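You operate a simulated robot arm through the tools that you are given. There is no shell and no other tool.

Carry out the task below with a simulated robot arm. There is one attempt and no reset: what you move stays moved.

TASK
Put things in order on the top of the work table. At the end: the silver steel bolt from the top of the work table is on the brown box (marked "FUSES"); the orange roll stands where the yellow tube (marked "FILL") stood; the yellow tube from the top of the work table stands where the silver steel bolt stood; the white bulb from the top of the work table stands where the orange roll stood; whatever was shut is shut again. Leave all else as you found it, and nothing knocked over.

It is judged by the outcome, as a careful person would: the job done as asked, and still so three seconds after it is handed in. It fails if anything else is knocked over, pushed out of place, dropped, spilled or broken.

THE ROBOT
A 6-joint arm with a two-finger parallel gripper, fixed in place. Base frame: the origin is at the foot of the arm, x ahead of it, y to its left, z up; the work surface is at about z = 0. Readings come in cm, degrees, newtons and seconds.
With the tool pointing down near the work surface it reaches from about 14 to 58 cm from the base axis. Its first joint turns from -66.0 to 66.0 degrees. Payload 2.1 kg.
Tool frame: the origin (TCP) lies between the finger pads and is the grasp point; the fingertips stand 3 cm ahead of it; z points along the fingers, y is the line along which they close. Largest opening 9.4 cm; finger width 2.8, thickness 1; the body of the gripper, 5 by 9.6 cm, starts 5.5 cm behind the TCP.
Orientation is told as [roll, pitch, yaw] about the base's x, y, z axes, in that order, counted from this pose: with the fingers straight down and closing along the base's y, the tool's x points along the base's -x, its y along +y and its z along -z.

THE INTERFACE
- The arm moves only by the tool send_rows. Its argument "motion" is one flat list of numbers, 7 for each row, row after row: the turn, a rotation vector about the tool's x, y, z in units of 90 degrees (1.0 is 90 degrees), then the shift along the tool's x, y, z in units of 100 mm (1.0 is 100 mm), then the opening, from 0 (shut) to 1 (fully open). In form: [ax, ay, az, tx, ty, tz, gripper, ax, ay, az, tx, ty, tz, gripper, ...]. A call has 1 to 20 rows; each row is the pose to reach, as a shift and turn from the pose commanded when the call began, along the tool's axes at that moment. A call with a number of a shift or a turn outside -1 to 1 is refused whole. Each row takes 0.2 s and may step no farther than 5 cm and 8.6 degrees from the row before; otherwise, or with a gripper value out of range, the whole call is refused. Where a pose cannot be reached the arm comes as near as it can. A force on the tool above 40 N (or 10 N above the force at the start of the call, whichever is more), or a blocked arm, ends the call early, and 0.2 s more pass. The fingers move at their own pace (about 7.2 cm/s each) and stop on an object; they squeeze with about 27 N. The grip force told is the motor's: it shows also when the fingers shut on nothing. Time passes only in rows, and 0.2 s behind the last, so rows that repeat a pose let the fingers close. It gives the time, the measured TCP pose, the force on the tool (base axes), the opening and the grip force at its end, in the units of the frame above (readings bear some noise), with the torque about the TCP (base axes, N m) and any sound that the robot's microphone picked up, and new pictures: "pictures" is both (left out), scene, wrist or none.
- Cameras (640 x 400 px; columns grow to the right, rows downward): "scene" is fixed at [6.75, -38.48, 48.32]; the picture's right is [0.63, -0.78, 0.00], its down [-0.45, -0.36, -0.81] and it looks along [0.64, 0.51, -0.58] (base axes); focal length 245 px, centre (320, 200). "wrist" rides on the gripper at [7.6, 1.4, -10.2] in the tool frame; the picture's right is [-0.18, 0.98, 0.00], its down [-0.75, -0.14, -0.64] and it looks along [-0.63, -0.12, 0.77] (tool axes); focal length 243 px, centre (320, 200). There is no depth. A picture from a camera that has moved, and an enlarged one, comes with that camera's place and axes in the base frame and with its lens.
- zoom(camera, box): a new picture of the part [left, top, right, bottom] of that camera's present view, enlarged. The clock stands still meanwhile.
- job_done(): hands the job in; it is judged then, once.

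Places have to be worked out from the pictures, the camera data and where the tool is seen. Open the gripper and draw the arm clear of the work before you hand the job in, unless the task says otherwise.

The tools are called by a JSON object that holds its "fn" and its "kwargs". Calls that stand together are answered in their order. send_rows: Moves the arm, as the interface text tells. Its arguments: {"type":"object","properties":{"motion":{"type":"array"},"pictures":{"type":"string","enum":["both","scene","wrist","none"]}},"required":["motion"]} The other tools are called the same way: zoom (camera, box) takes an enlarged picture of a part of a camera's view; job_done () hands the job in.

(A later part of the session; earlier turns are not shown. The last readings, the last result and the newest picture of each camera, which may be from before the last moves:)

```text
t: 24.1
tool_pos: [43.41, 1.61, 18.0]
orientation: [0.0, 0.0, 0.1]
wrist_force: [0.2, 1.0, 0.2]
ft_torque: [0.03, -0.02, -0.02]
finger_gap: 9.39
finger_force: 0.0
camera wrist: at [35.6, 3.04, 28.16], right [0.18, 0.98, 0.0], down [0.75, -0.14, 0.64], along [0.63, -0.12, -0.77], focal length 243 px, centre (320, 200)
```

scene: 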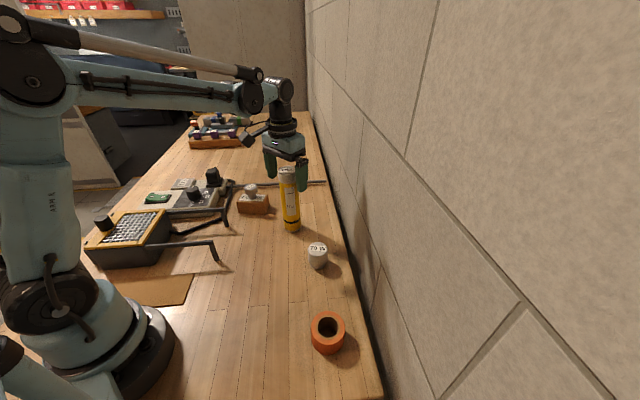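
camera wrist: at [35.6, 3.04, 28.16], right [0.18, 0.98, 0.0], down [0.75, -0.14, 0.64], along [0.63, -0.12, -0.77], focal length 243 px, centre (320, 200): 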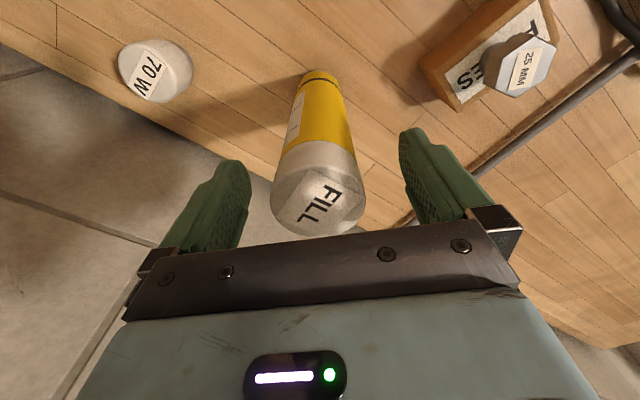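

Well centred. I lower the last 3.4 cm to z≈14.6 and then close.

{"fn": "send_rows", "kwargs": {"motion": [0, 0, 0, 0, -0.01, 0.12, 1, 0, 0, 0, 0, -0.01, 0.24, 1, 0, 0, 0, 0, -0.01, 0.34, 1, 0, 0, 0, 0, -0.01, 0.34, 1], "pictures": "none"}}

{"fn": "send_rows", "kwargs": {"motion": [0, 0, 0, 0, 0, 0, 0.7, 0, 0, 0, 0, 0, 0, 0.6, 0, 0, 0, 0, 0, 0, 0.45, 0, 0, 0, 0, 0, 0, 0.2, 0, 0, 0, 0, 0, 0, 0.2, 0, 0, 0, 0, 0, 0, 0.2], "pictures": "both"}}

```text
t: 25.1
tool_pos: [43.42, 1.51, 14.6]
orientation: [0.1, 0.0, 0.0]
wrist_force: [0.1, 0.1, 0.5]
ft_torque: [-0.01, 0.03, 0.0]
finger_gap: 9.41
finger_force: 0.0
```

```text
t: 26.4
tool_pos: [43.31, 1.5, 14.58]
orientation: [0.0, 0.1, 0.1]
wrist_force: [-0.2, 0.1, 1.2]
ft_torque: [0.01, -0.07, -0.02]
finger_gap: 5.15
finger_force: 26.9
camera wrist: at [35.6, 2.93, 24.8], right [0.18, 0.98, 0.0], down [0.75, -0.14, 0.64], along [0.63, -0.12, -0.77], focal length 243 px, centre (320, 200)
```

scene: 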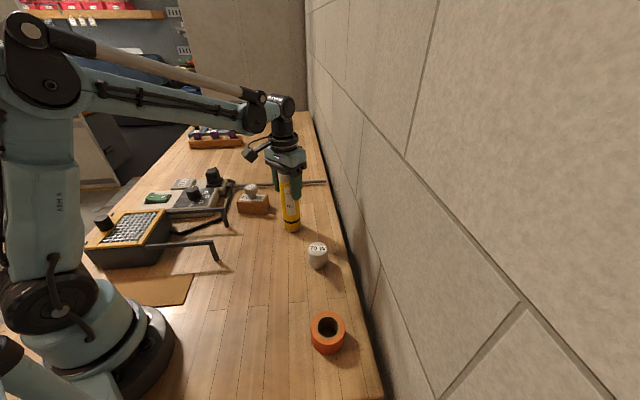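
wrist: 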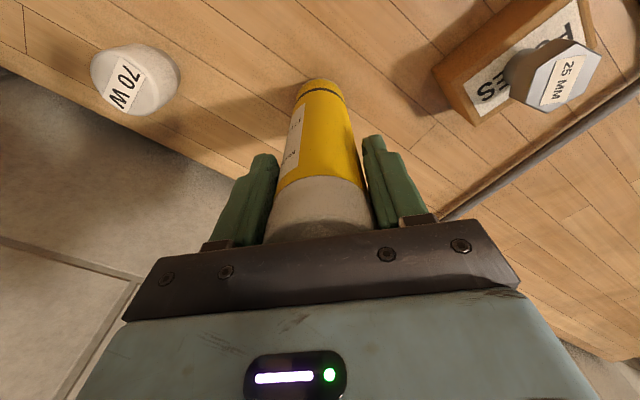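

{"fn": "zoom", "kwargs": {"camera": "wrist", "box": [190, 70, 450, 250]}}

{"fn": "zoom", "kwargs": {"camera": "scene", "box": [250, 140, 330, 240]}}

```text
2.22 times, centred on (320, 160) of wrist
camera zoom: at [35.6, 2.93, 24.8], right [0.18, 0.98, 0.0], down [0.75, -0.14, 0.64], along [0.63, -0.12, -0.77], focal length 539 px, centre (320, 289)
```

zoom: 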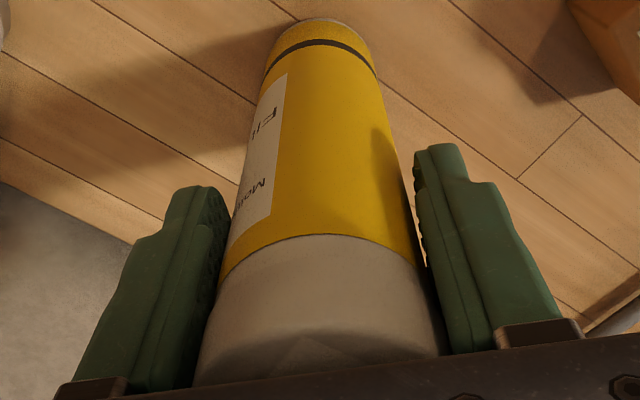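

```text
4.00 times, centred on (290, 190) of scene
camera zoom: at [6.75, -38.48, 48.32], right [0.63, -0.78, 0.0], down [-0.45, -0.36, -0.81], along [0.64, 0.51, -0.58], focal length 981 px, centre (440, 240)
```

zoom: 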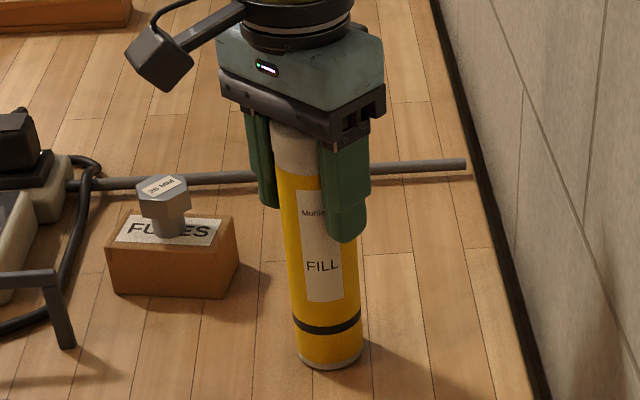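

The grip is on the cap and upper body at 5.15 cm. I lift gently and check that the tube comes up upright.

{"fn": "send_rows", "kwargs": {"motion": [0, 0, 0, 0, 0, -0.03, 0.2, 0, 0, 0, 0, 0, -0.08, 0.2, 0, 0, 0, 0, 0, -0.14, 0.2, 0, 0, 0, 0, 0, -0.2, 0.2, 0, 0, 0, 0, 0, -0.2, 0.2], "pictures": "both"}}

{"fn": "zoom", "kwargs": {"camera": "scene", "box": [250, 140, 330, 240]}}

```text
t: 27.6
tool_pos: [43.39, 1.46, 16.74]
orientation: [0.0, 0.1, 0.0]
wrist_force: [0.3, 0.0, -3.2]
ft_torque: [0.02, 0.03, 0.02]
finger_gap: 5.15
finger_force: 27.3
camera wrist: at [35.6, 2.9, 26.83], right [0.18, 0.98, 0.0], down [0.75, -0.14, 0.64], along [0.63, -0.12, -0.77], focal length 243 px, centre (320, 200)
```

scene: 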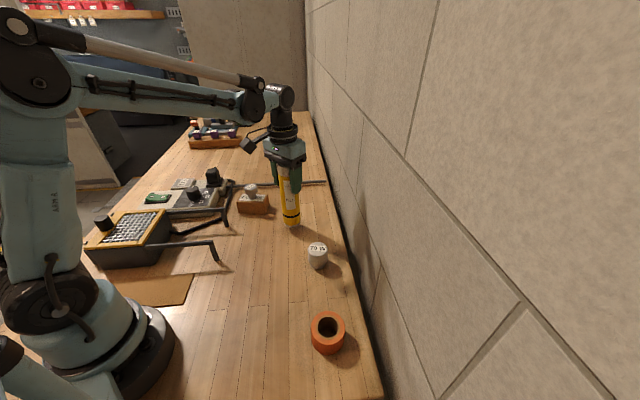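
wrist: 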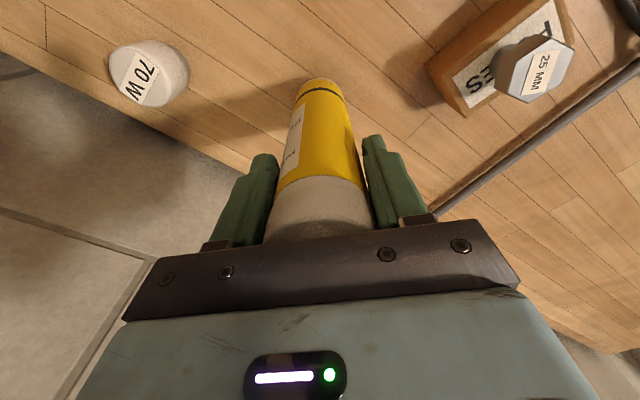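

```text
4.00 times, centred on (290, 190) of scene
camera zoom: at [6.75, -38.48, 48.32], right [0.63, -0.78, 0.0], down [-0.45, -0.36, -0.81], along [0.64, 0.51, -0.58], focal length 981 px, centre (440, 240)
```

zoom: 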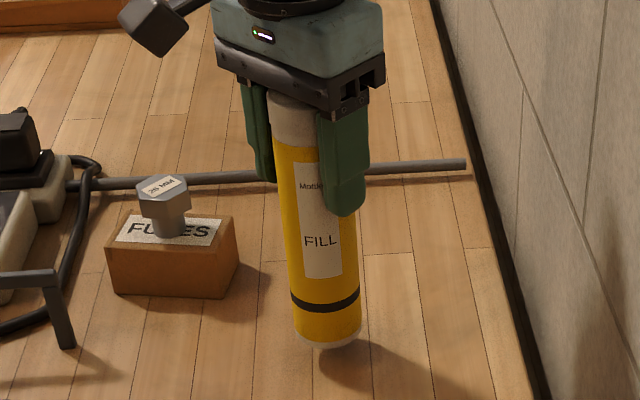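

The tube hangs straight (3.2 N). I carry it toward the bolt's old spot at (15.46, -15.46), with its base about 6 cm off the table.

{"fn": "send_rows", "kwargs": {"motion": [0, 0, 0, 0.06, -0.04, -0.1, 0.2, 0, 0, 0, 0.18, -0.11, -0.2, 0.2, 0, 0, 0, 0.36, -0.22, -0.3, 0.2, 0, 0, 0, 0.55, -0.33, -0.4, 0.2, 0, 0, 0, 0.74, -0.45, -0.4, 0.2, 0, 0, 0, 0.93, -0.56, -0.4, 0.2], "pictures": "none"}}

{"fn": "send_rows", "kwargs": {"motion": [0, 0, 0, 0.18, -0.11, 0, 0.2, 0, 0, 0, 0.36, -0.22, 0, 0.2, 0, 0, 0, 0.55, -0.33, 0, 0.2, 0, 0, 0, 0.74, -0.45, 0, 0.2, 0, 0, 0, 0.93, -0.56, 0, 0.2], "pictures": "scene"}}

```text
t: 29.1
tool_pos: [33.96, -3.98, 20.71]
orientation: [0.0, 0.0, 0.0]
wrist_force: [0.0, 0.2, -1.8]
ft_torque: [0.0, -0.03, 0.0]
finger_gap: 5.15
finger_force: 26.4
```

```text
t: 30.2
tool_pos: [24.86, -9.73, 20.64]
orientation: [0.0, 0.0, 0.0]
wrist_force: [0.4, 0.0, -3.7]
ft_torque: [-0.02, 0.05, 0.06]
finger_gap: 5.09
finger_force: 26.9
```

scene: 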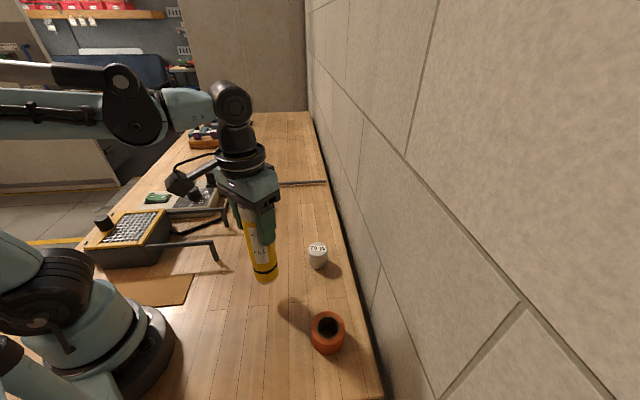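

Halfway there, all steady. I do the last leg while turning the gripper to -40° yaw, staying high.

{"fn": "send_rows", "kwargs": {"motion": [0, 0, 0.074, 0.16, -0.1, 0, 0.2, 0, 0, 0.148, 0.34, -0.21, 0, 0.2, 0, 0, 0.222, 0.52, -0.32, 0, 0.2, 0, 0, 0.296, 0.7, -0.43, 0, 0.2, 0, 0, 0.37, 0.84, -0.52, 0, 0.2, 0, 0, 0.444, 0.936, -0.576, 0, 0.2, 0, 0, 0.444, 0.936, -0.576, 0, 0.2], "pictures": "both"}}

{"fn": "zoom", "kwargs": {"camera": "scene", "box": [150, 200, 310, 380]}}

```text
t: 31.9
tool_pos: [15.31, -15.41, 20.71]
orientation: [0.2, 0.0, -40.1]
wrist_force: [0.0, 1.3, -3.6]
ft_torque: [0.02, 0.02, -0.04]
finger_gap: 5.15
finger_force: 26.9
camera wrist: at [10.38, -9.42, 30.8], right [0.77, 0.63, 0.0], down [0.49, -0.59, 0.64], along [0.41, -0.5, -0.77], focal length 243 px, centre (320, 200)
```

scene: 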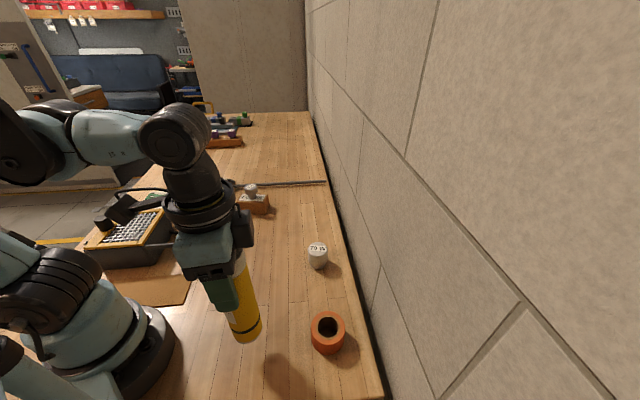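
wrist: 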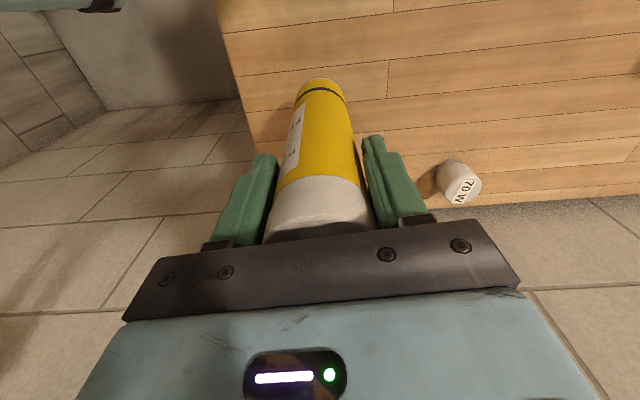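

```text
2.22 times, centred on (230, 290) of scene
camera zoom: at [6.75, -38.48, 48.32], right [0.63, -0.78, 0.0], down [-0.45, -0.36, -0.81], along [0.64, 0.51, -0.58], focal length 545 px, centre (520, 0)
```

zoom: 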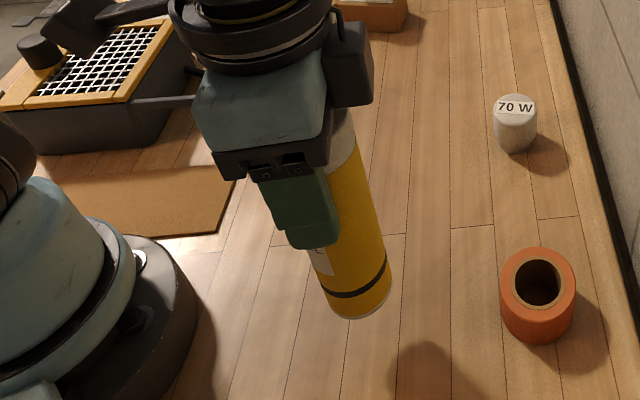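

Tube is over the bolt's spot, base about 6 cm up. I lower 5.5 cm, then inspect before touching down.

{"fn": "send_rows", "kwargs": {"motion": [0, 0, 0, -0.008, 0.002, 0.1, 0.2, 0, 0, 0, -0.008, 0.002, 0.22, 0.2, 0, 0, 0, -0.008, 0.002, 0.34, 0.2, 0, 0, 0, -0.008, 0.002, 0.45, 0.2, 0, 0, 0, -0.008, 0.002, 0.53, 0.2, 0, 0, 0, -0.008, 0.002, 0.55, 0.2, 0, 0, 0, -0.008, 0.002, 0.55, 0.2], "pictures": "both"}}

{"fn": "zoom", "kwargs": {"camera": "scene", "box": [170, 240, 330, 380]}}

```text
t: 33.5
tool_pos: [15.5, -15.5, 15.23]
orientation: [0.0, 0.0, -40.0]
wrist_force: [0.0, 1.1, -3.2]
ft_torque: [0.01, 0.03, 0.01]
finger_gap: 5.12
finger_force: 26.6
camera wrist: at [10.4, -9.5, 25.3], right [0.77, 0.63, 0.0], down [0.49, -0.59, 0.64], along [0.41, -0.5, -0.77], focal length 243 px, centre (320, 200)
```

scene: 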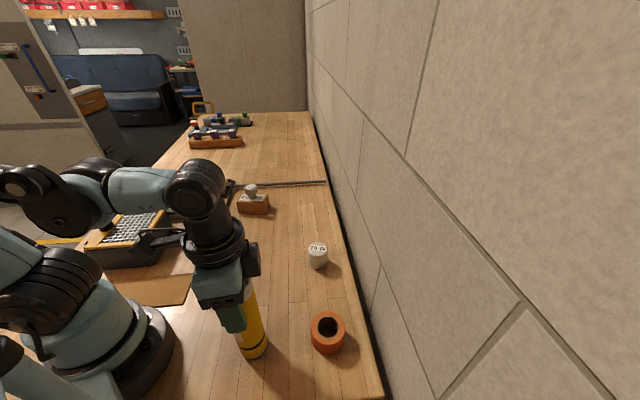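
wrist: 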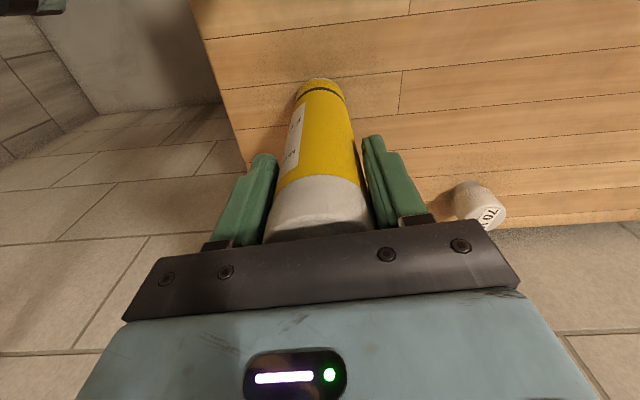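

```text
2.86 times, centred on (250, 310) of scene
camera zoom: at [6.75, -38.48, 48.32], right [0.63, -0.78, 0.0], down [-0.45, -0.36, -0.81], along [0.64, 0.51, -0.58], focal length 701 px, centre (520, -114)
```

zoom: 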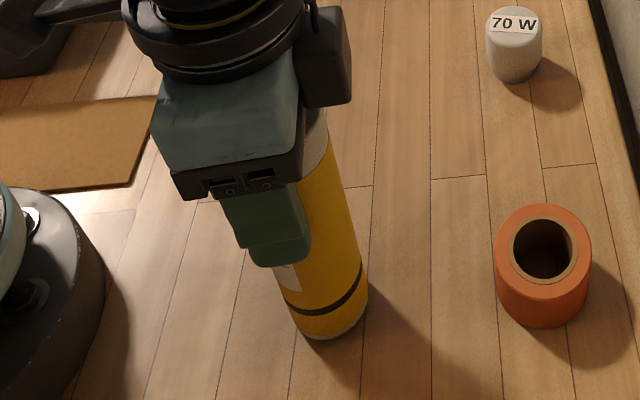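

The base is half a centimetre above the table at the right spot. I lower in small steps to contact.

{"fn": "send_rows", "kwargs": {"motion": [0, 0, 0, 0, 0, 0.015, 0.2, 0, 0, 0, 0, 0, 0.03, 0.2, 0, 0, 0, 0, 0, 0.04, 0.2, 0, 0, 0, 0, 0, 0.05, 0.2, 0, 0, 0, 0, 0, 0.055, 0.2, 0, 0, 0, 0, 0, 0.055, 0.2], "pictures": "none"}}

```text
t: 34.9
tool_pos: [15.51, -15.58, 14.64]
orientation: [0.1, 0.1, -40.0]
wrist_force: [-1.1, -0.3, 10.0]
ft_torque: [0.18, 0.06, -0.02]
finger_gap: 5.1
finger_force: 27.2
```

Contact made (10 N up). I relieve slightly and open the fingers gradually.

{"fn": "send_rows", "kwargs": {"motion": [0, 0, 0, 0, 0, -0.003, 0.2, 0, 0, 0, 0, 0, -0.003, 0.5, 0, 0, 0, 0, 0, -0.003, 0.6, 0, 0, 0, 0, 0, -0.003, 0.7, 0, 0, 0, 0, 0, -0.003, 0.85, 0, 0, 0, 0, 0, -0.003, 1.0, 0, 0, 0, 0, 0, -0.003, 1.0], "pictures": "both"}}

{"fn": "zoom", "kwargs": {"camera": "scene", "box": [170, 240, 330, 380]}}

```text
t: 36.5
tool_pos: [15.42, -15.49, 14.62]
orientation: [-0.1, 0.0, -39.9]
wrist_force: [0.0, 0.0, 0.1]
ft_torque: [0.02, -0.02, 0.01]
finger_gap: 9.39
finger_force: 0.1
camera wrist: at [10.4, -9.47, 24.8], right [0.77, 0.63, 0.0], down [0.49, -0.59, 0.64], along [0.41, -0.5, -0.77], focal length 243 px, centre (320, 200)
```

scene: 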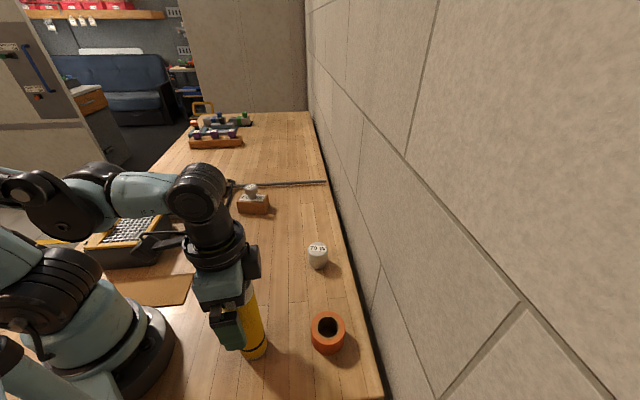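
wrist: 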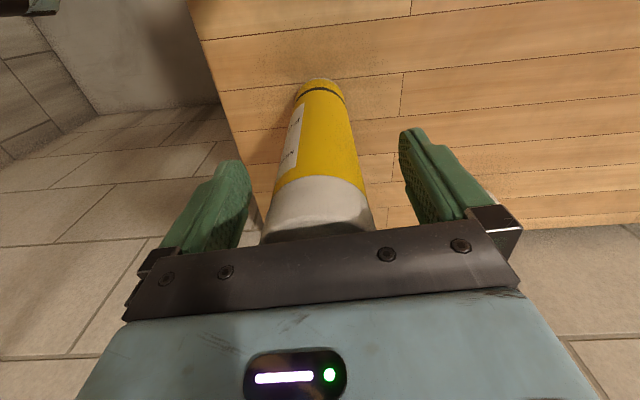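

```text
2.86 times, centred on (250, 310) of scene
camera zoom: at [6.75, -38.48, 48.32], right [0.63, -0.78, 0.0], down [-0.45, -0.36, -0.81], along [0.64, 0.51, -0.58], focal length 701 px, centre (520, -114)
```

zoom: 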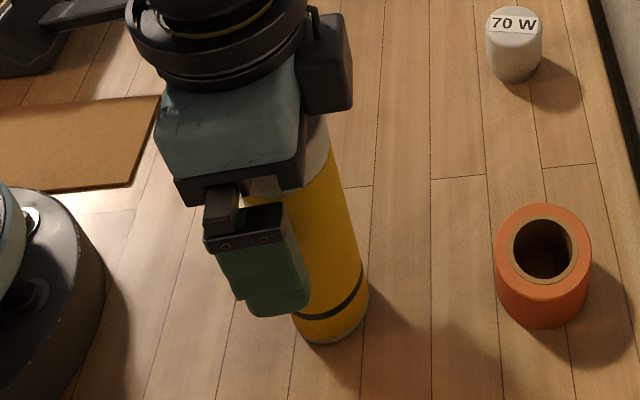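

The tube stands free at the bolt's spot. I rise straight up until the fingertips clear its top.

{"fn": "send_rows", "kwargs": {"motion": [0, 0, 0, 0, 0, -0.1, 1, 0, 0, 0, 0, 0, -0.25, 1, 0, 0, 0, 0, 0, -0.45, 1, 0, 0, 0, 0, 0, -0.65, 1, 0, 0, 0, 0, 0, -0.85, 1, 0, 0, 0, 0, 0, -1.0, 1], "pictures": "both"}}

{"fn": "zoom", "kwargs": {"camera": "wrist", "box": [240, 50, 400, 240]}}

```text
t: 37.9
tool_pos: [15.57, -15.42, 24.59]
orientation: [0.0, 0.0, -40.0]
wrist_force: [0.5, -0.2, -0.3]
ft_torque: [-0.01, 0.0, -0.02]
finger_gap: 9.39
finger_force: 0.0
camera wrist: at [10.45, -9.49, 34.87], right [0.77, 0.64, 0.0], down [0.49, -0.59, 0.64], along [0.41, -0.5, -0.77], focal length 243 px, centre (320, 200)
```

scene: 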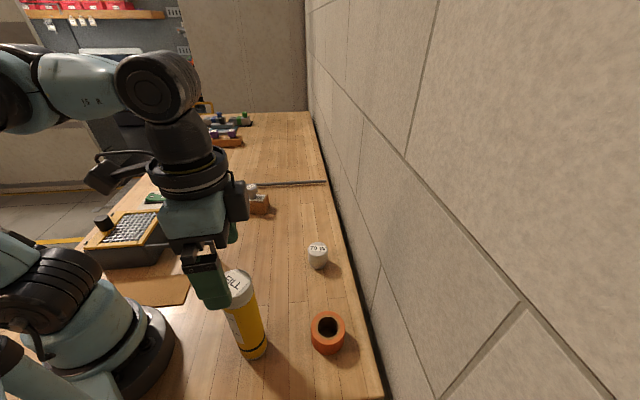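
wrist: 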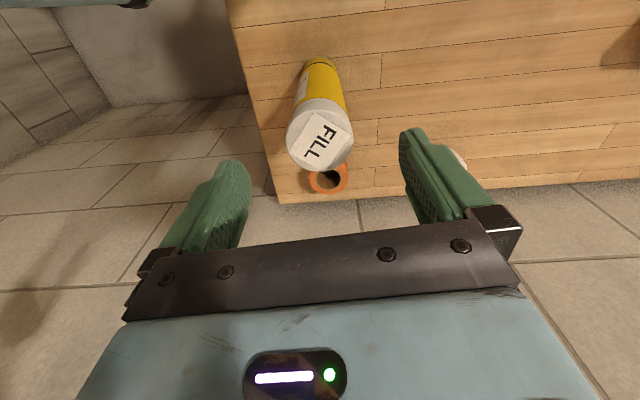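

```text
2.11 times, centred on (320, 145) of wrist
camera zoom: at [10.45, -9.49, 34.87], right [0.77, 0.64, 0.0], down [0.49, -0.59, 0.64], along [0.41, -0.5, -0.77], focal length 511 px, centre (320, 316)
```

zoom: 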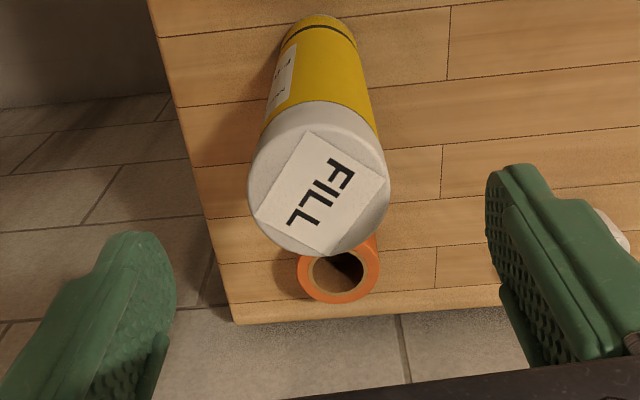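

The tube stands upright at its new place. Next the roll: I move at height toward (22.6, -22.5) while turning to yaw +10°, which keeps the wrist camera away from the tube and the wrist housing away from the wall.

{"fn": "send_rows", "kwargs": {"motion": [0, 0, -0.0794, -0.14, -0.01, 0, 1, 0, 0, -0.1587, -0.28, -0.02, 0, 1, 0, 0, -0.2381, -0.42, -0.03, 0, 1, 0, 0, -0.3175, -0.56, -0.04, 0, 1, 0, 0, -0.3968, -0.7, -0.06, 0, 1, 0, 0, -0.4762, -0.85, -0.07, 0, 1, 0, 0, -0.5556, -1.0, -0.08, 0, 1], "pictures": "both"}}

{"fn": "zoom", "kwargs": {"camera": "wrist", "box": [240, 50, 480, 240]}}

```text
t: 39.5
tool_pos: [22.7, -22.49, 24.73]
orientation: [0.1, 0.0, 10.3]
wrist_force: [-0.4, 0.1, 0.0]
ft_torque: [0.01, -0.03, 0.01]
finger_gap: 9.42
finger_force: 0.1
camera wrist: at [14.82, -22.42, 34.8], right [0.01, 1.0, 0.0], down [0.77, -0.01, 0.64], along [0.64, 0.0, -0.77], focal length 243 px, centre (320, 200)
```

scene: 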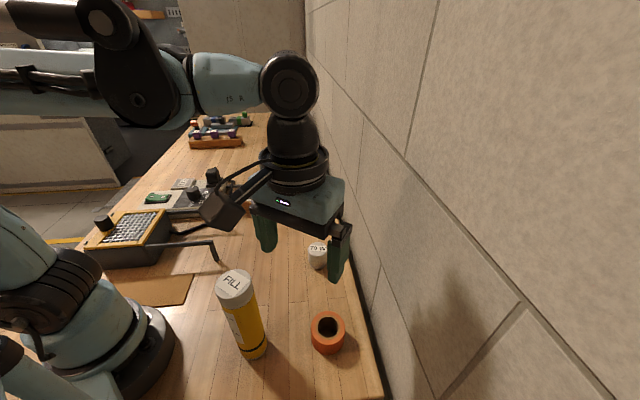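
wrist: 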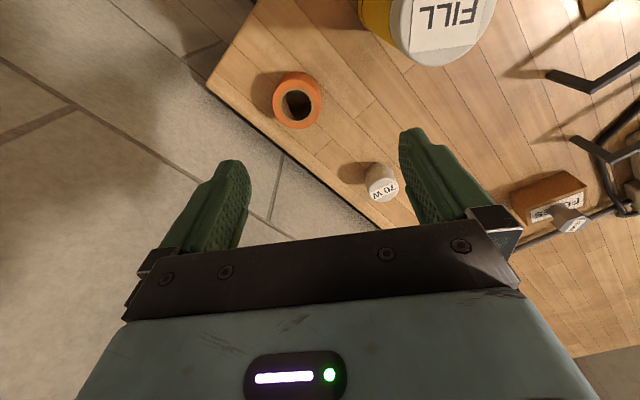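

```text
2.11 times, centred on (360, 145) of wrist
camera zoom: at [14.82, -22.42, 34.8], right [0.01, 1.0, 0.0], down [0.77, -0.01, 0.64], along [0.64, 0.0, -0.77], focal length 511 px, centre (236, 316)
```

zoom: 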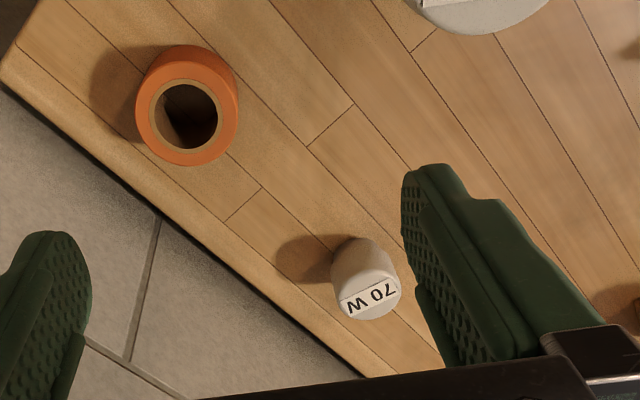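

The roll's top centre is at about (25.3, -25.2). I move over it and descend to z≈14.7, watching the wall clearance.

{"fn": "send_rows", "kwargs": {"motion": [0, 0, 0, -0.1, -0.15, 0, 1, 0, 0, 0, -0.21, -0.31, 0.05, 1, 0, 0, 0, -0.21, -0.31, 0.25, 1, 0, 0, 0, -0.21, -0.31, 0.45, 1, 0, 0, 0, -0.21, -0.31, 0.65, 1, 0, 0, 0, -0.21, -0.31, 0.85, 1, 0, 0, 0, -0.21, -0.31, 1.0, 1], "pictures": "both"}}

{"fn": "zoom", "kwargs": {"camera": "wrist", "box": [220, 50, 420, 240]}}

{"fn": "zoom", "kwargs": {"camera": "scene", "box": [230, 200, 400, 370]}}

```text
t: 41.0
tool_pos: [25.32, -25.22, 14.43]
orientation: [0.0, 0.0, 10.0]
wrist_force: [-0.3, 0.4, 0.7]
ft_torque: [-0.02, 0.01, 0.01]
finger_gap: 9.42
finger_force: 0.1
camera wrist: at [17.26, -25.15, 24.73], right [0.01, 1.0, 0.0], down [0.77, -0.01, 0.64], along [0.64, -0.01, -0.77], focal length 243 px, centre (320, 200)
```

scene: 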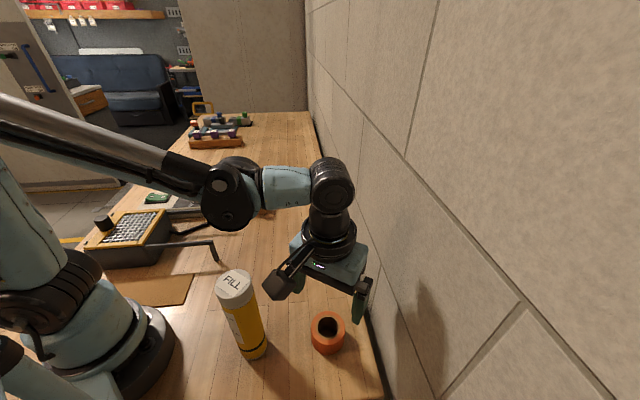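
wrist: 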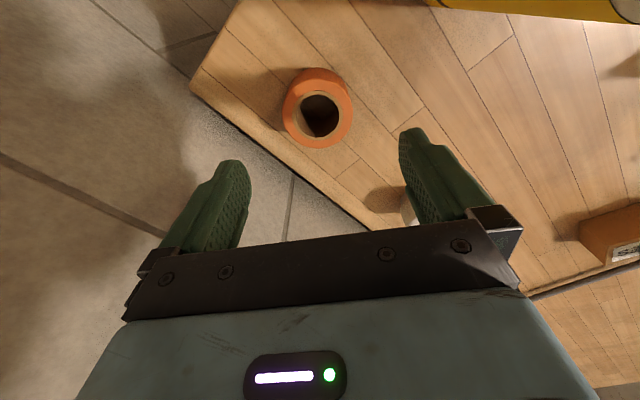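

```text
2.11 times, centred on (320, 145) of wrist
camera zoom: at [17.26, -25.15, 24.73], right [0.01, 1.0, 0.0], down [0.77, -0.01, 0.64], along [0.64, -0.01, -0.77], focal length 511 px, centre (320, 316)
```

zoom: 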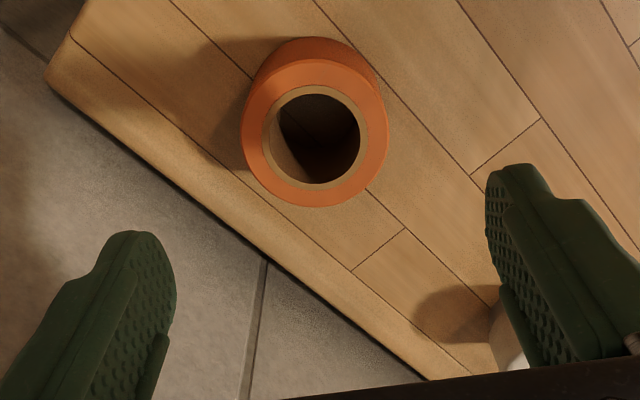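

```text
2.35 times, centred on (315, 285) of scene
camera zoom: at [6.75, -38.48, 48.32], right [0.63, -0.78, 0.0], down [-0.45, -0.36, -0.81], along [0.64, 0.51, -0.58], focal length 577 px, centre (332, 0)
```

zoom: 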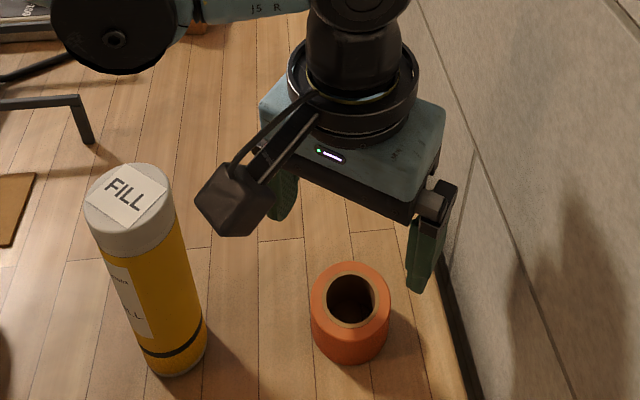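

Before going lower I check the arm's wrist link, because the tube (19 cm tall) now stands directly beneath it on the line from the base to the roll.

{"fn": "zoom", "kwargs": {"camera": "scene", "box": [160, 130, 380, 270]}}

{"fn": "zoom", "kwargs": {"camera": "scene", "box": [0, 80, 260, 380]}}

```text
2.86 times, centred on (270, 200) of scene
camera zoom: at [6.75, -38.48, 48.32], right [0.63, -0.78, 0.0], down [-0.45, -0.36, -0.81], along [0.64, 0.51, -0.58], focal length 701 px, centre (463, 200)
```

zoom: 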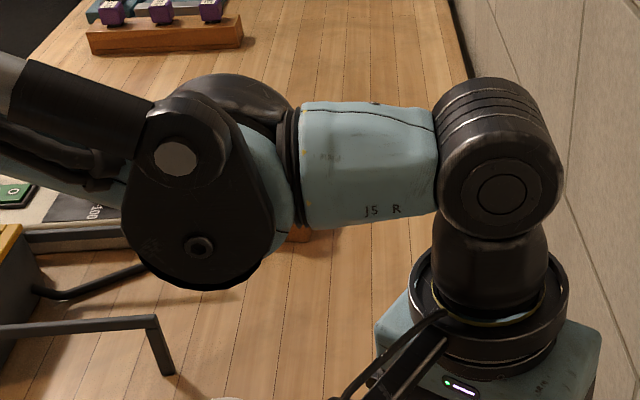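

```text
1.33 times, centred on (130, 230) of scene
camera zoom: at [6.75, -38.48, 48.32], right [0.63, -0.78, 0.0], down [-0.45, -0.36, -0.81], along [0.64, 0.51, -0.58], focal length 327 px, centre (573, 160)
```

zoom: 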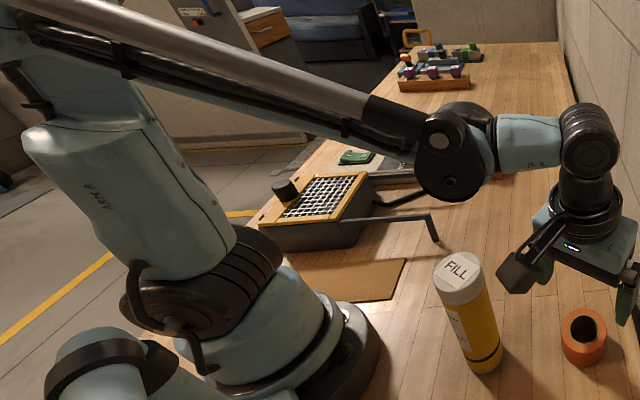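

The wrist link's underside sits about 17 cm above the TCP, so keeping the TCP at z≥4.8 leaves roughly 2.5 cm over the tube. I descend another 5 cm and check again.

{"fn": "send_rows", "kwargs": {"motion": [0, 0, 0, -0.005, -0.015, 0.1, 1, 0, 0, 0, -0.005, -0.015, 0.2, 1, 0, 0, 0, -0.005, -0.015, 0.3, 1, 0, 0, 0, -0.005, -0.015, 0.4, 1, 0, 0, 0, -0.005, -0.015, 0.5, 1, 0, 0, 0, -0.005, -0.015, 0.5, 1], "pictures": "both"}}

{"fn": "zoom", "kwargs": {"camera": "scene", "box": [160, 160, 400, 380]}}

{"fn": "zoom", "kwargs": {"camera": "wrist", "box": [220, 80, 420, 240]}}

```text
t: 42.5
tool_pos: [25.34, -25.37, 9.57]
orientation: [0.0, 0.0, 10.0]
wrist_force: [0.0, -0.1, 0.2]
ft_torque: [0.0, -0.02, 0.01]
finger_gap: 9.39
finger_force: 0.1
camera wrist: at [17.42, -25.29, 19.79], right [0.01, 1.0, 0.0], down [0.77, -0.01, 0.64], along [0.64, -0.01, -0.77], focal length 243 px, centre (320, 200)
```

scene: 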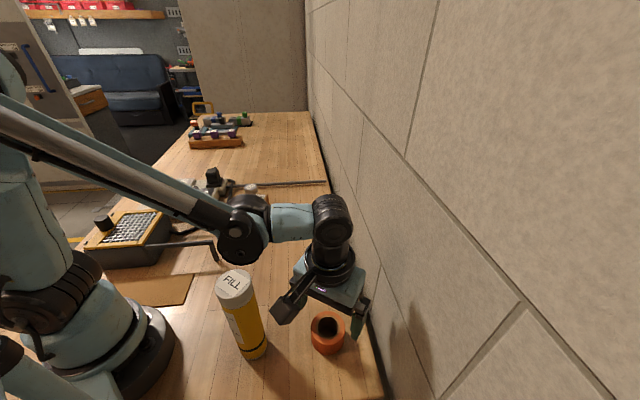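
wrist: 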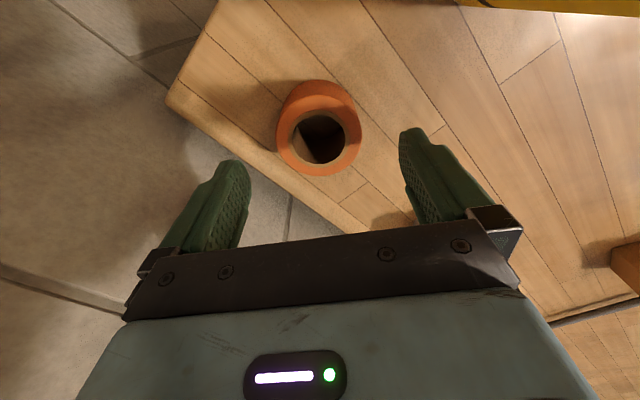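

```text
1.82 times, centred on (280, 270) of scene
camera zoom: at [6.75, -38.48, 48.32], right [0.63, -0.78, 0.0], down [-0.45, -0.36, -0.81], along [0.64, 0.51, -0.58], focal length 446 px, centre (393, 73)
```

zoom: 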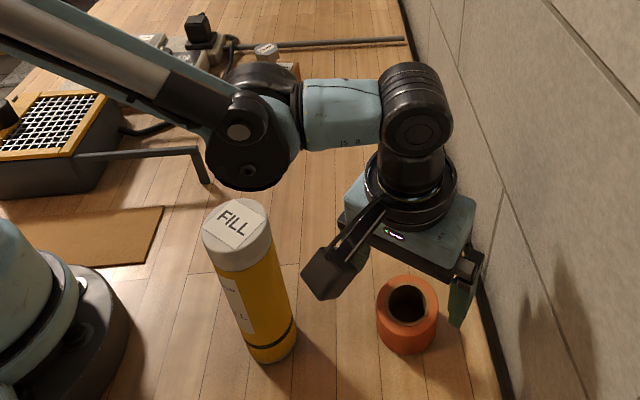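

```text
2.50 times, centred on (320, 160) of wrist
camera zoom: at [17.42, -25.29, 19.79], right [0.01, 1.0, 0.0], down [0.77, -0.01, 0.64], along [0.64, -0.01, -0.77], focal length 606 px, centre (320, 300)
```

zoom: 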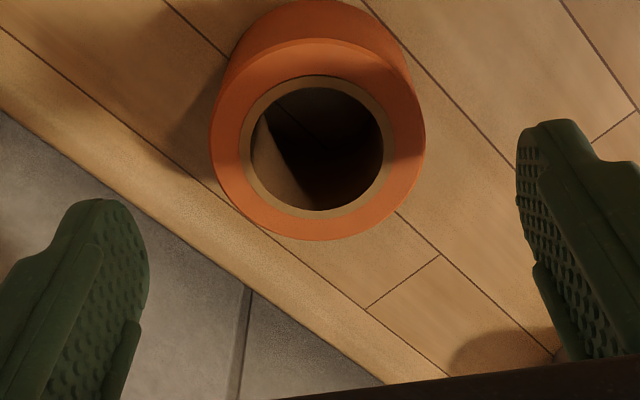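

Two views agree: at TCP z≈4.8 the wrist housing will be about 3 cm above the tube. The roll is centred between the fingers, so I descend the final 4.8 cm.

{"fn": "send_rows", "kwargs": {"motion": [0, 0, 0, 0, -0.005, 0.1, 1, 0, 0, 0, 0, -0.005, 0.2, 1, 0, 0, 0, 0, -0.005, 0.3, 1, 0, 0, 0, 0, -0.005, 0.4, 1, 0, 0, 0, 0, -0.005, 0.48, 1, 0, 0, 0, 0, -0.005, 0.48, 1], "pictures": "both"}}

{"fn": "zoom", "kwargs": {"camera": "scene", "box": [160, 180, 400, 390]}}

```text
t: 43.9
tool_pos: [25.31, -25.44, 4.87]
orientation: [0.0, 0.0, 10.0]
wrist_force: [0.0, 0.4, 0.0]
ft_torque: [-0.01, 0.0, 0.0]
finger_gap: 9.41
finger_force: 0.0
camera wrist: at [17.41, -25.35, 14.98], right [0.01, 1.0, 0.0], down [0.77, -0.01, 0.64], along [0.64, -0.01, -0.77], focal length 243 px, centre (320, 200)
```

scene: 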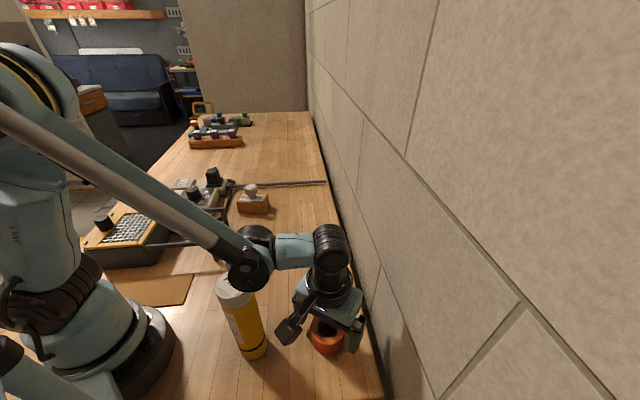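
wrist: 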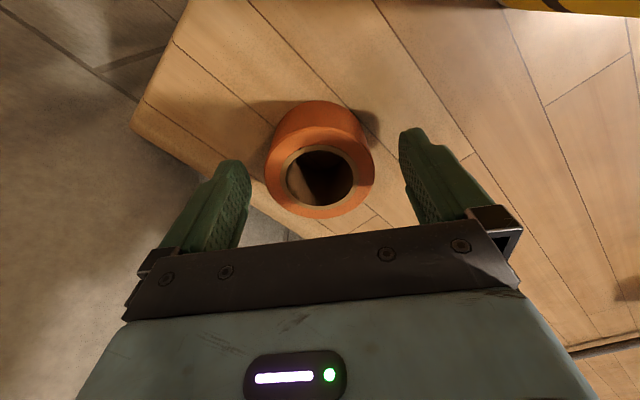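

```text
1.90 times, centred on (280, 285) of scene
camera zoom: at [6.75, -38.48, 48.32], right [0.63, -0.78, 0.0], down [-0.45, -0.36, -0.81], along [0.64, 0.51, -0.58], focal length 467 px, centre (396, 38)
```

zoom: 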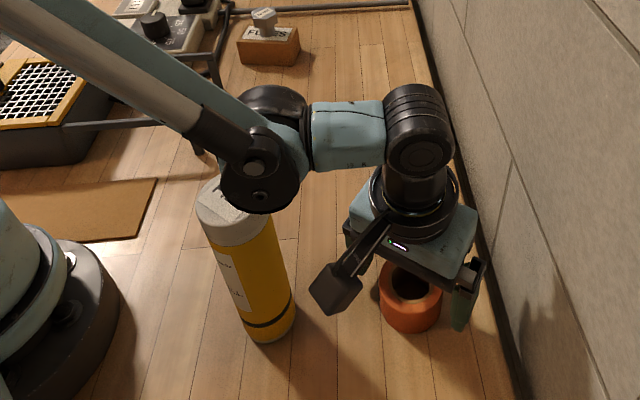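

Nothing touched, and the roll is dead centre. I go 4 mm lower for a better overlap and close on the roll.

{"fn": "send_rows", "kwargs": {"motion": [0, 0, 0, 0, 0, 0.04, 1, 0, 0, 0, 0, 0, 0.04, 0.8, 0, 0, 0, 0, 0, 0.04, 0.7, 0, 0, 0, 0, 0, 0.04, 0.6, 0, 0, 0, 0, 0, 0.04, 0.3, 0, 0, 0, 0, 0, 0.04, 0.3, 0, 0, 0, 0, 0, 0.04, 0.3], "pictures": "both"}}

```text
t: 45.5
tool_pos: [25.32, -25.32, 4.44]
orientation: [0.1, 0.1, 10.0]
wrist_force: [-0.4, 0.4, 0.0]
ft_torque: [-0.02, 0.01, -0.01]
finger_gap: 5.99
finger_force: 27.1
camera wrist: at [17.4, -25.32, 14.59], right [0.01, 1.0, 0.0], down [0.77, -0.01, 0.64], along [0.64, -0.01, -0.77], focal length 243 px, centre (320, 200)
```

scene: 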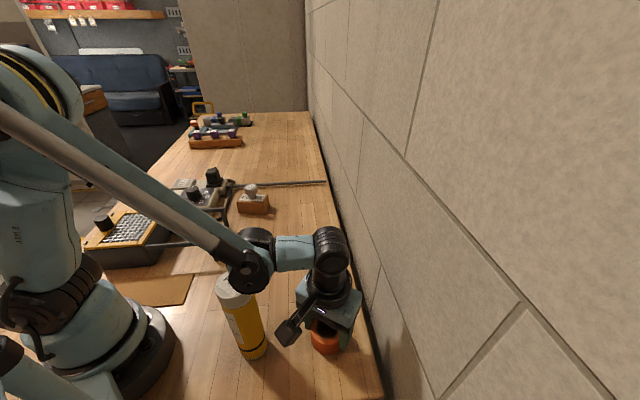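
wrist: 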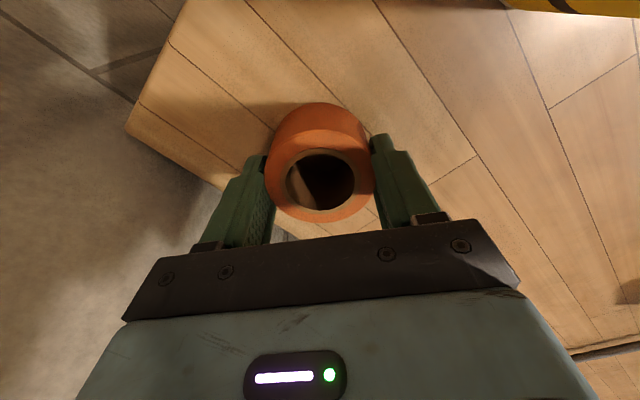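

The roll is gripped (6.0 cm). I lift it straight up.

{"fn": "send_rows", "kwargs": {"motion": [0, 0, 0, 0, 0, -0.04, 0.3, 0, 0, 0, 0, 0, -0.12, 0.3, 0, 0, 0, 0, 0, -0.25, 0.3, 0, 0, 0, 0, 0, -0.4, 0.3, 0, 0, 0, 0, 0, -0.6, 0.3, 0, 0, 0, 0, 0, -0.8, 0.3, 0, 0, 0, 0, 0, -1.0, 0.3], "pictures": "both"}}

```text
t: 47.0
tool_pos: [25.37, -25.29, 14.57]
orientation: [-0.1, 0.0, 10.1]
wrist_force: [0.3, 0.7, -1.2]
ft_torque: [-0.01, -0.01, -0.01]
finger_gap: 5.94
finger_force: 27.0
camera wrist: at [17.46, -25.36, 24.64], right [0.01, 1.0, 0.0], down [0.77, -0.01, 0.64], along [0.64, -0.01, -0.77], focal length 243 px, centre (320, 200)
```

scene: 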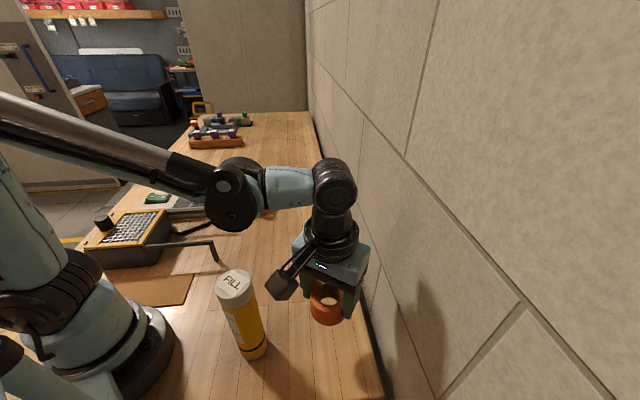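
wrist: 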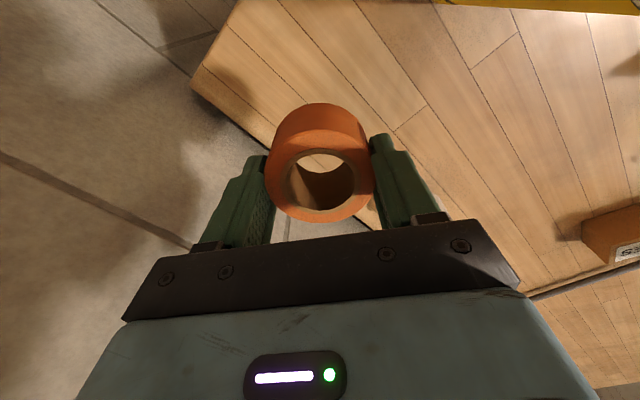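

The roll is held level with the place below empty. I carry it to the tube's old spot at (43.4, 1.5) in three legs, passing above the bulb.

{"fn": "send_rows", "kwargs": {"motion": [0, 0, 0, -0.06, 0.06, -0.05, 0.3, 0, 0, 0, -0.18, 0.19, -0.1, 0.3, 0, 0, 0, -0.32, 0.33, -0.15, 0.3, 0, 0, 0, -0.46, 0.48, -0.15, 0.3, 0, 0, 0, -0.6, 0.62, -0.15, 0.3, 0, 0, 0, -0.75, 0.777, -0.15, 0.3], "pictures": "none"}}

{"fn": "send_rows", "kwargs": {"motion": [0, 0, 0, -0.15, 0.155, 0, 0.3, 0, 0, 0, -0.3, 0.31, 0, 0.3, 0, 0, 0, -0.45, 0.466, 0, 0.3, 0, 0, 0, -0.6, 0.62, 0, 0.3, 0, 0, 0, -0.75, 0.777, 0, 0.3], "pictures": "none"}}

{"fn": "send_rows", "kwargs": {"motion": [0, 0, 0, -0.15, 0.155, 0, 0.3, 0, 0, 0, -0.3, 0.31, 0, 0.3, 0, 0, 0, -0.45, 0.466, 0, 0.3, 0, 0, 0, -0.6, 0.62, 0, 0.3, 0, 0, 0, -0.7, 0.73, 0, 0.3, 0, 0, 0, -0.745, 0.776, 0, 0.3, 0, 0, 0, -0.745, 0.776, 0, 0.3], "pictures": "both"}}

```text
t: 48.5
tool_pos: [31.53, -16.51, 15.99]
orientation: [0.0, 0.2, 10.0]
wrist_force: [-0.4, 0.8, -0.6]
ft_torque: [0.03, -0.01, -0.01]
finger_gap: 5.95
finger_force: 27.2
```

```text
t: 49.6
tool_pos: [37.42, -7.4, 15.99]
orientation: [0.1, 0.0, 10.0]
wrist_force: [0.1, 0.3, -1.4]
ft_torque: [0.02, 0.01, -0.04]
finger_gap: 5.94
finger_force: 27.4
```

```text
t: 51.2
tool_pos: [43.45, 1.57, 16.01]
orientation: [0.0, 0.0, 10.0]
wrist_force: [0.1, 0.2, -0.9]
ft_torque: [0.0, -0.03, -0.04]
finger_gap: 5.98
finger_force: 26.8
camera wrist: at [35.51, 1.59, 26.1], right [0.01, 1.0, 0.0], down [0.77, -0.01, 0.64], along [0.64, -0.01, -0.77], focal length 243 px, centre (320, 200)
```

scene: 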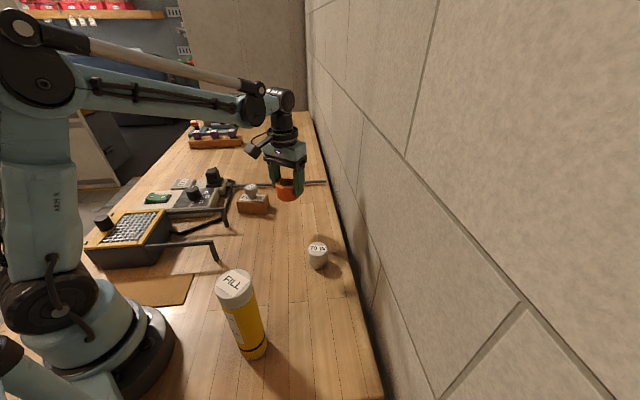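
wrist: 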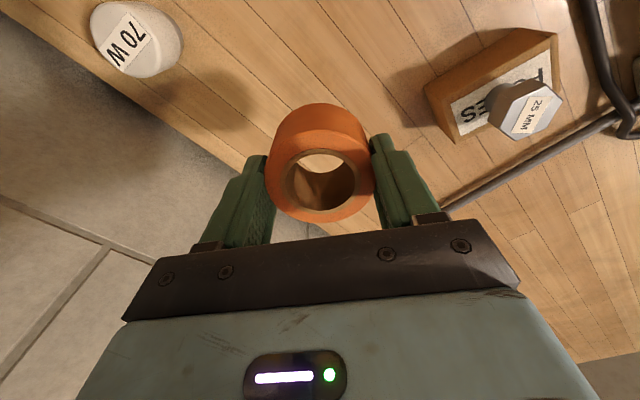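

Over the tube's old spot. I lower the roll 9.5 cm first.

{"fn": "send_rows", "kwargs": {"motion": [0, 0, 0, 0, 0, 0.15, 0.3, 0, 0, 0, 0, 0, 0.3, 0.3, 0, 0, 0, 0, 0, 0.45, 0.3, 0, 0, 0, 0, 0, 0.6, 0.3, 0, 0, 0, 0, 0, 0.75, 0.3, 0, 0, 0, 0, 0, 0.88, 0.3, 0, 0, 0, 0, 0, 0.95, 0.3, 0, 0, 0, 0, 0, 0.95, 0.3], "pictures": "both"}}

{"fn": "zoom", "kwargs": {"camera": "scene", "box": [230, 150, 350, 260]}}

```text
t: 53.0
tool_pos: [43.43, 1.41, 6.42]
orientation: [0.0, -0.1, 10.0]
wrist_force: [-0.1, 0.5, -1.0]
ft_torque: [-0.02, 0.04, 0.02]
finger_gap: 5.96
finger_force: 27.2
camera wrist: at [35.47, 1.54, 16.56], right [0.01, 1.0, 0.0], down [0.77, -0.01, 0.64], along [0.64, -0.01, -0.77], focal length 243 px, centre (320, 200)
```

scene: 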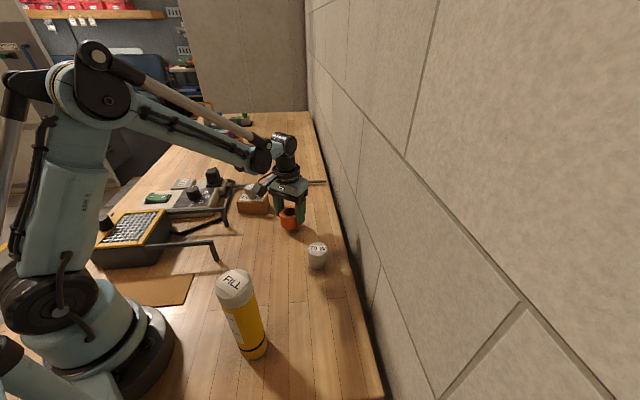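
wrist: 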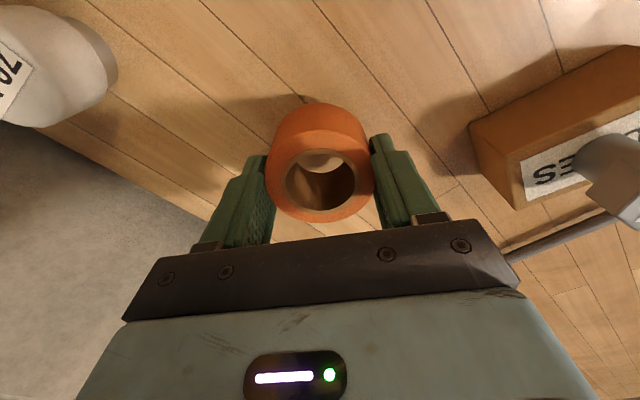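

```text
3.64 times, centred on (290, 205) of scene
camera zoom: at [6.75, -38.48, 48.32], right [0.63, -0.78, 0.0], down [-0.45, -0.36, -0.81], along [0.64, 0.51, -0.58], focal length 892 px, centre (429, 182)
```

zoom: 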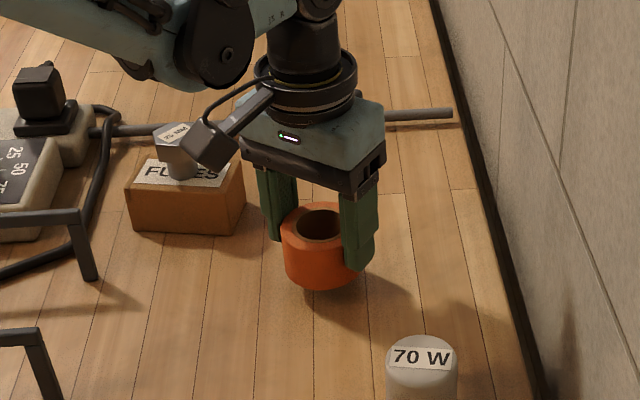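

Roll is about 2 cm up. I lower slowly to contact.

{"fn": "send_rows", "kwargs": {"motion": [0, 0, 0, 0, 0, 0.06, 0.3, 0, 0, 0, 0, 0, 0.11, 0.3, 0, 0, 0, 0, 0, 0.15, 0.3, 0, 0, 0, 0, 0, 0.175, 0.3, 0, 0, 0, 0, 0, 0.19, 0.3, 0, 0, 0, 0, 0, 0.196, 0.3, 0, 0, 0, 0, 0, 0.196, 0.3], "pictures": "none"}}

```text
t: 54.6
tool_pos: [43.38, 1.5, 4.41]
orientation: [0.0, 0.0, 10.0]
wrist_force: [1.1, -1.0, -0.6]
ft_torque: [0.0, -0.01, 0.03]
finger_gap: 5.93
finger_force: 27.0
```

No contact force yet; I lower in 1 mm steps.

{"fn": "send_rows", "kwargs": {"motion": [0, 0, 0, 0, 0, 0.006, 0.3, 0, 0, 0, 0, 0, 0.01, 0.3, 0, 0, 0, 0, 0, 0.01, 0.3], "pictures": "none"}}

```text
t: 55.5
tool_pos: [43.5, 1.51, 4.43]
orientation: [0.1, 0.0, 10.1]
wrist_force: [-2.7, 0.4, 28.2]
ft_torque: [-0.04, -0.1, -0.12]
finger_gap: 5.95
finger_force: 27.4
```

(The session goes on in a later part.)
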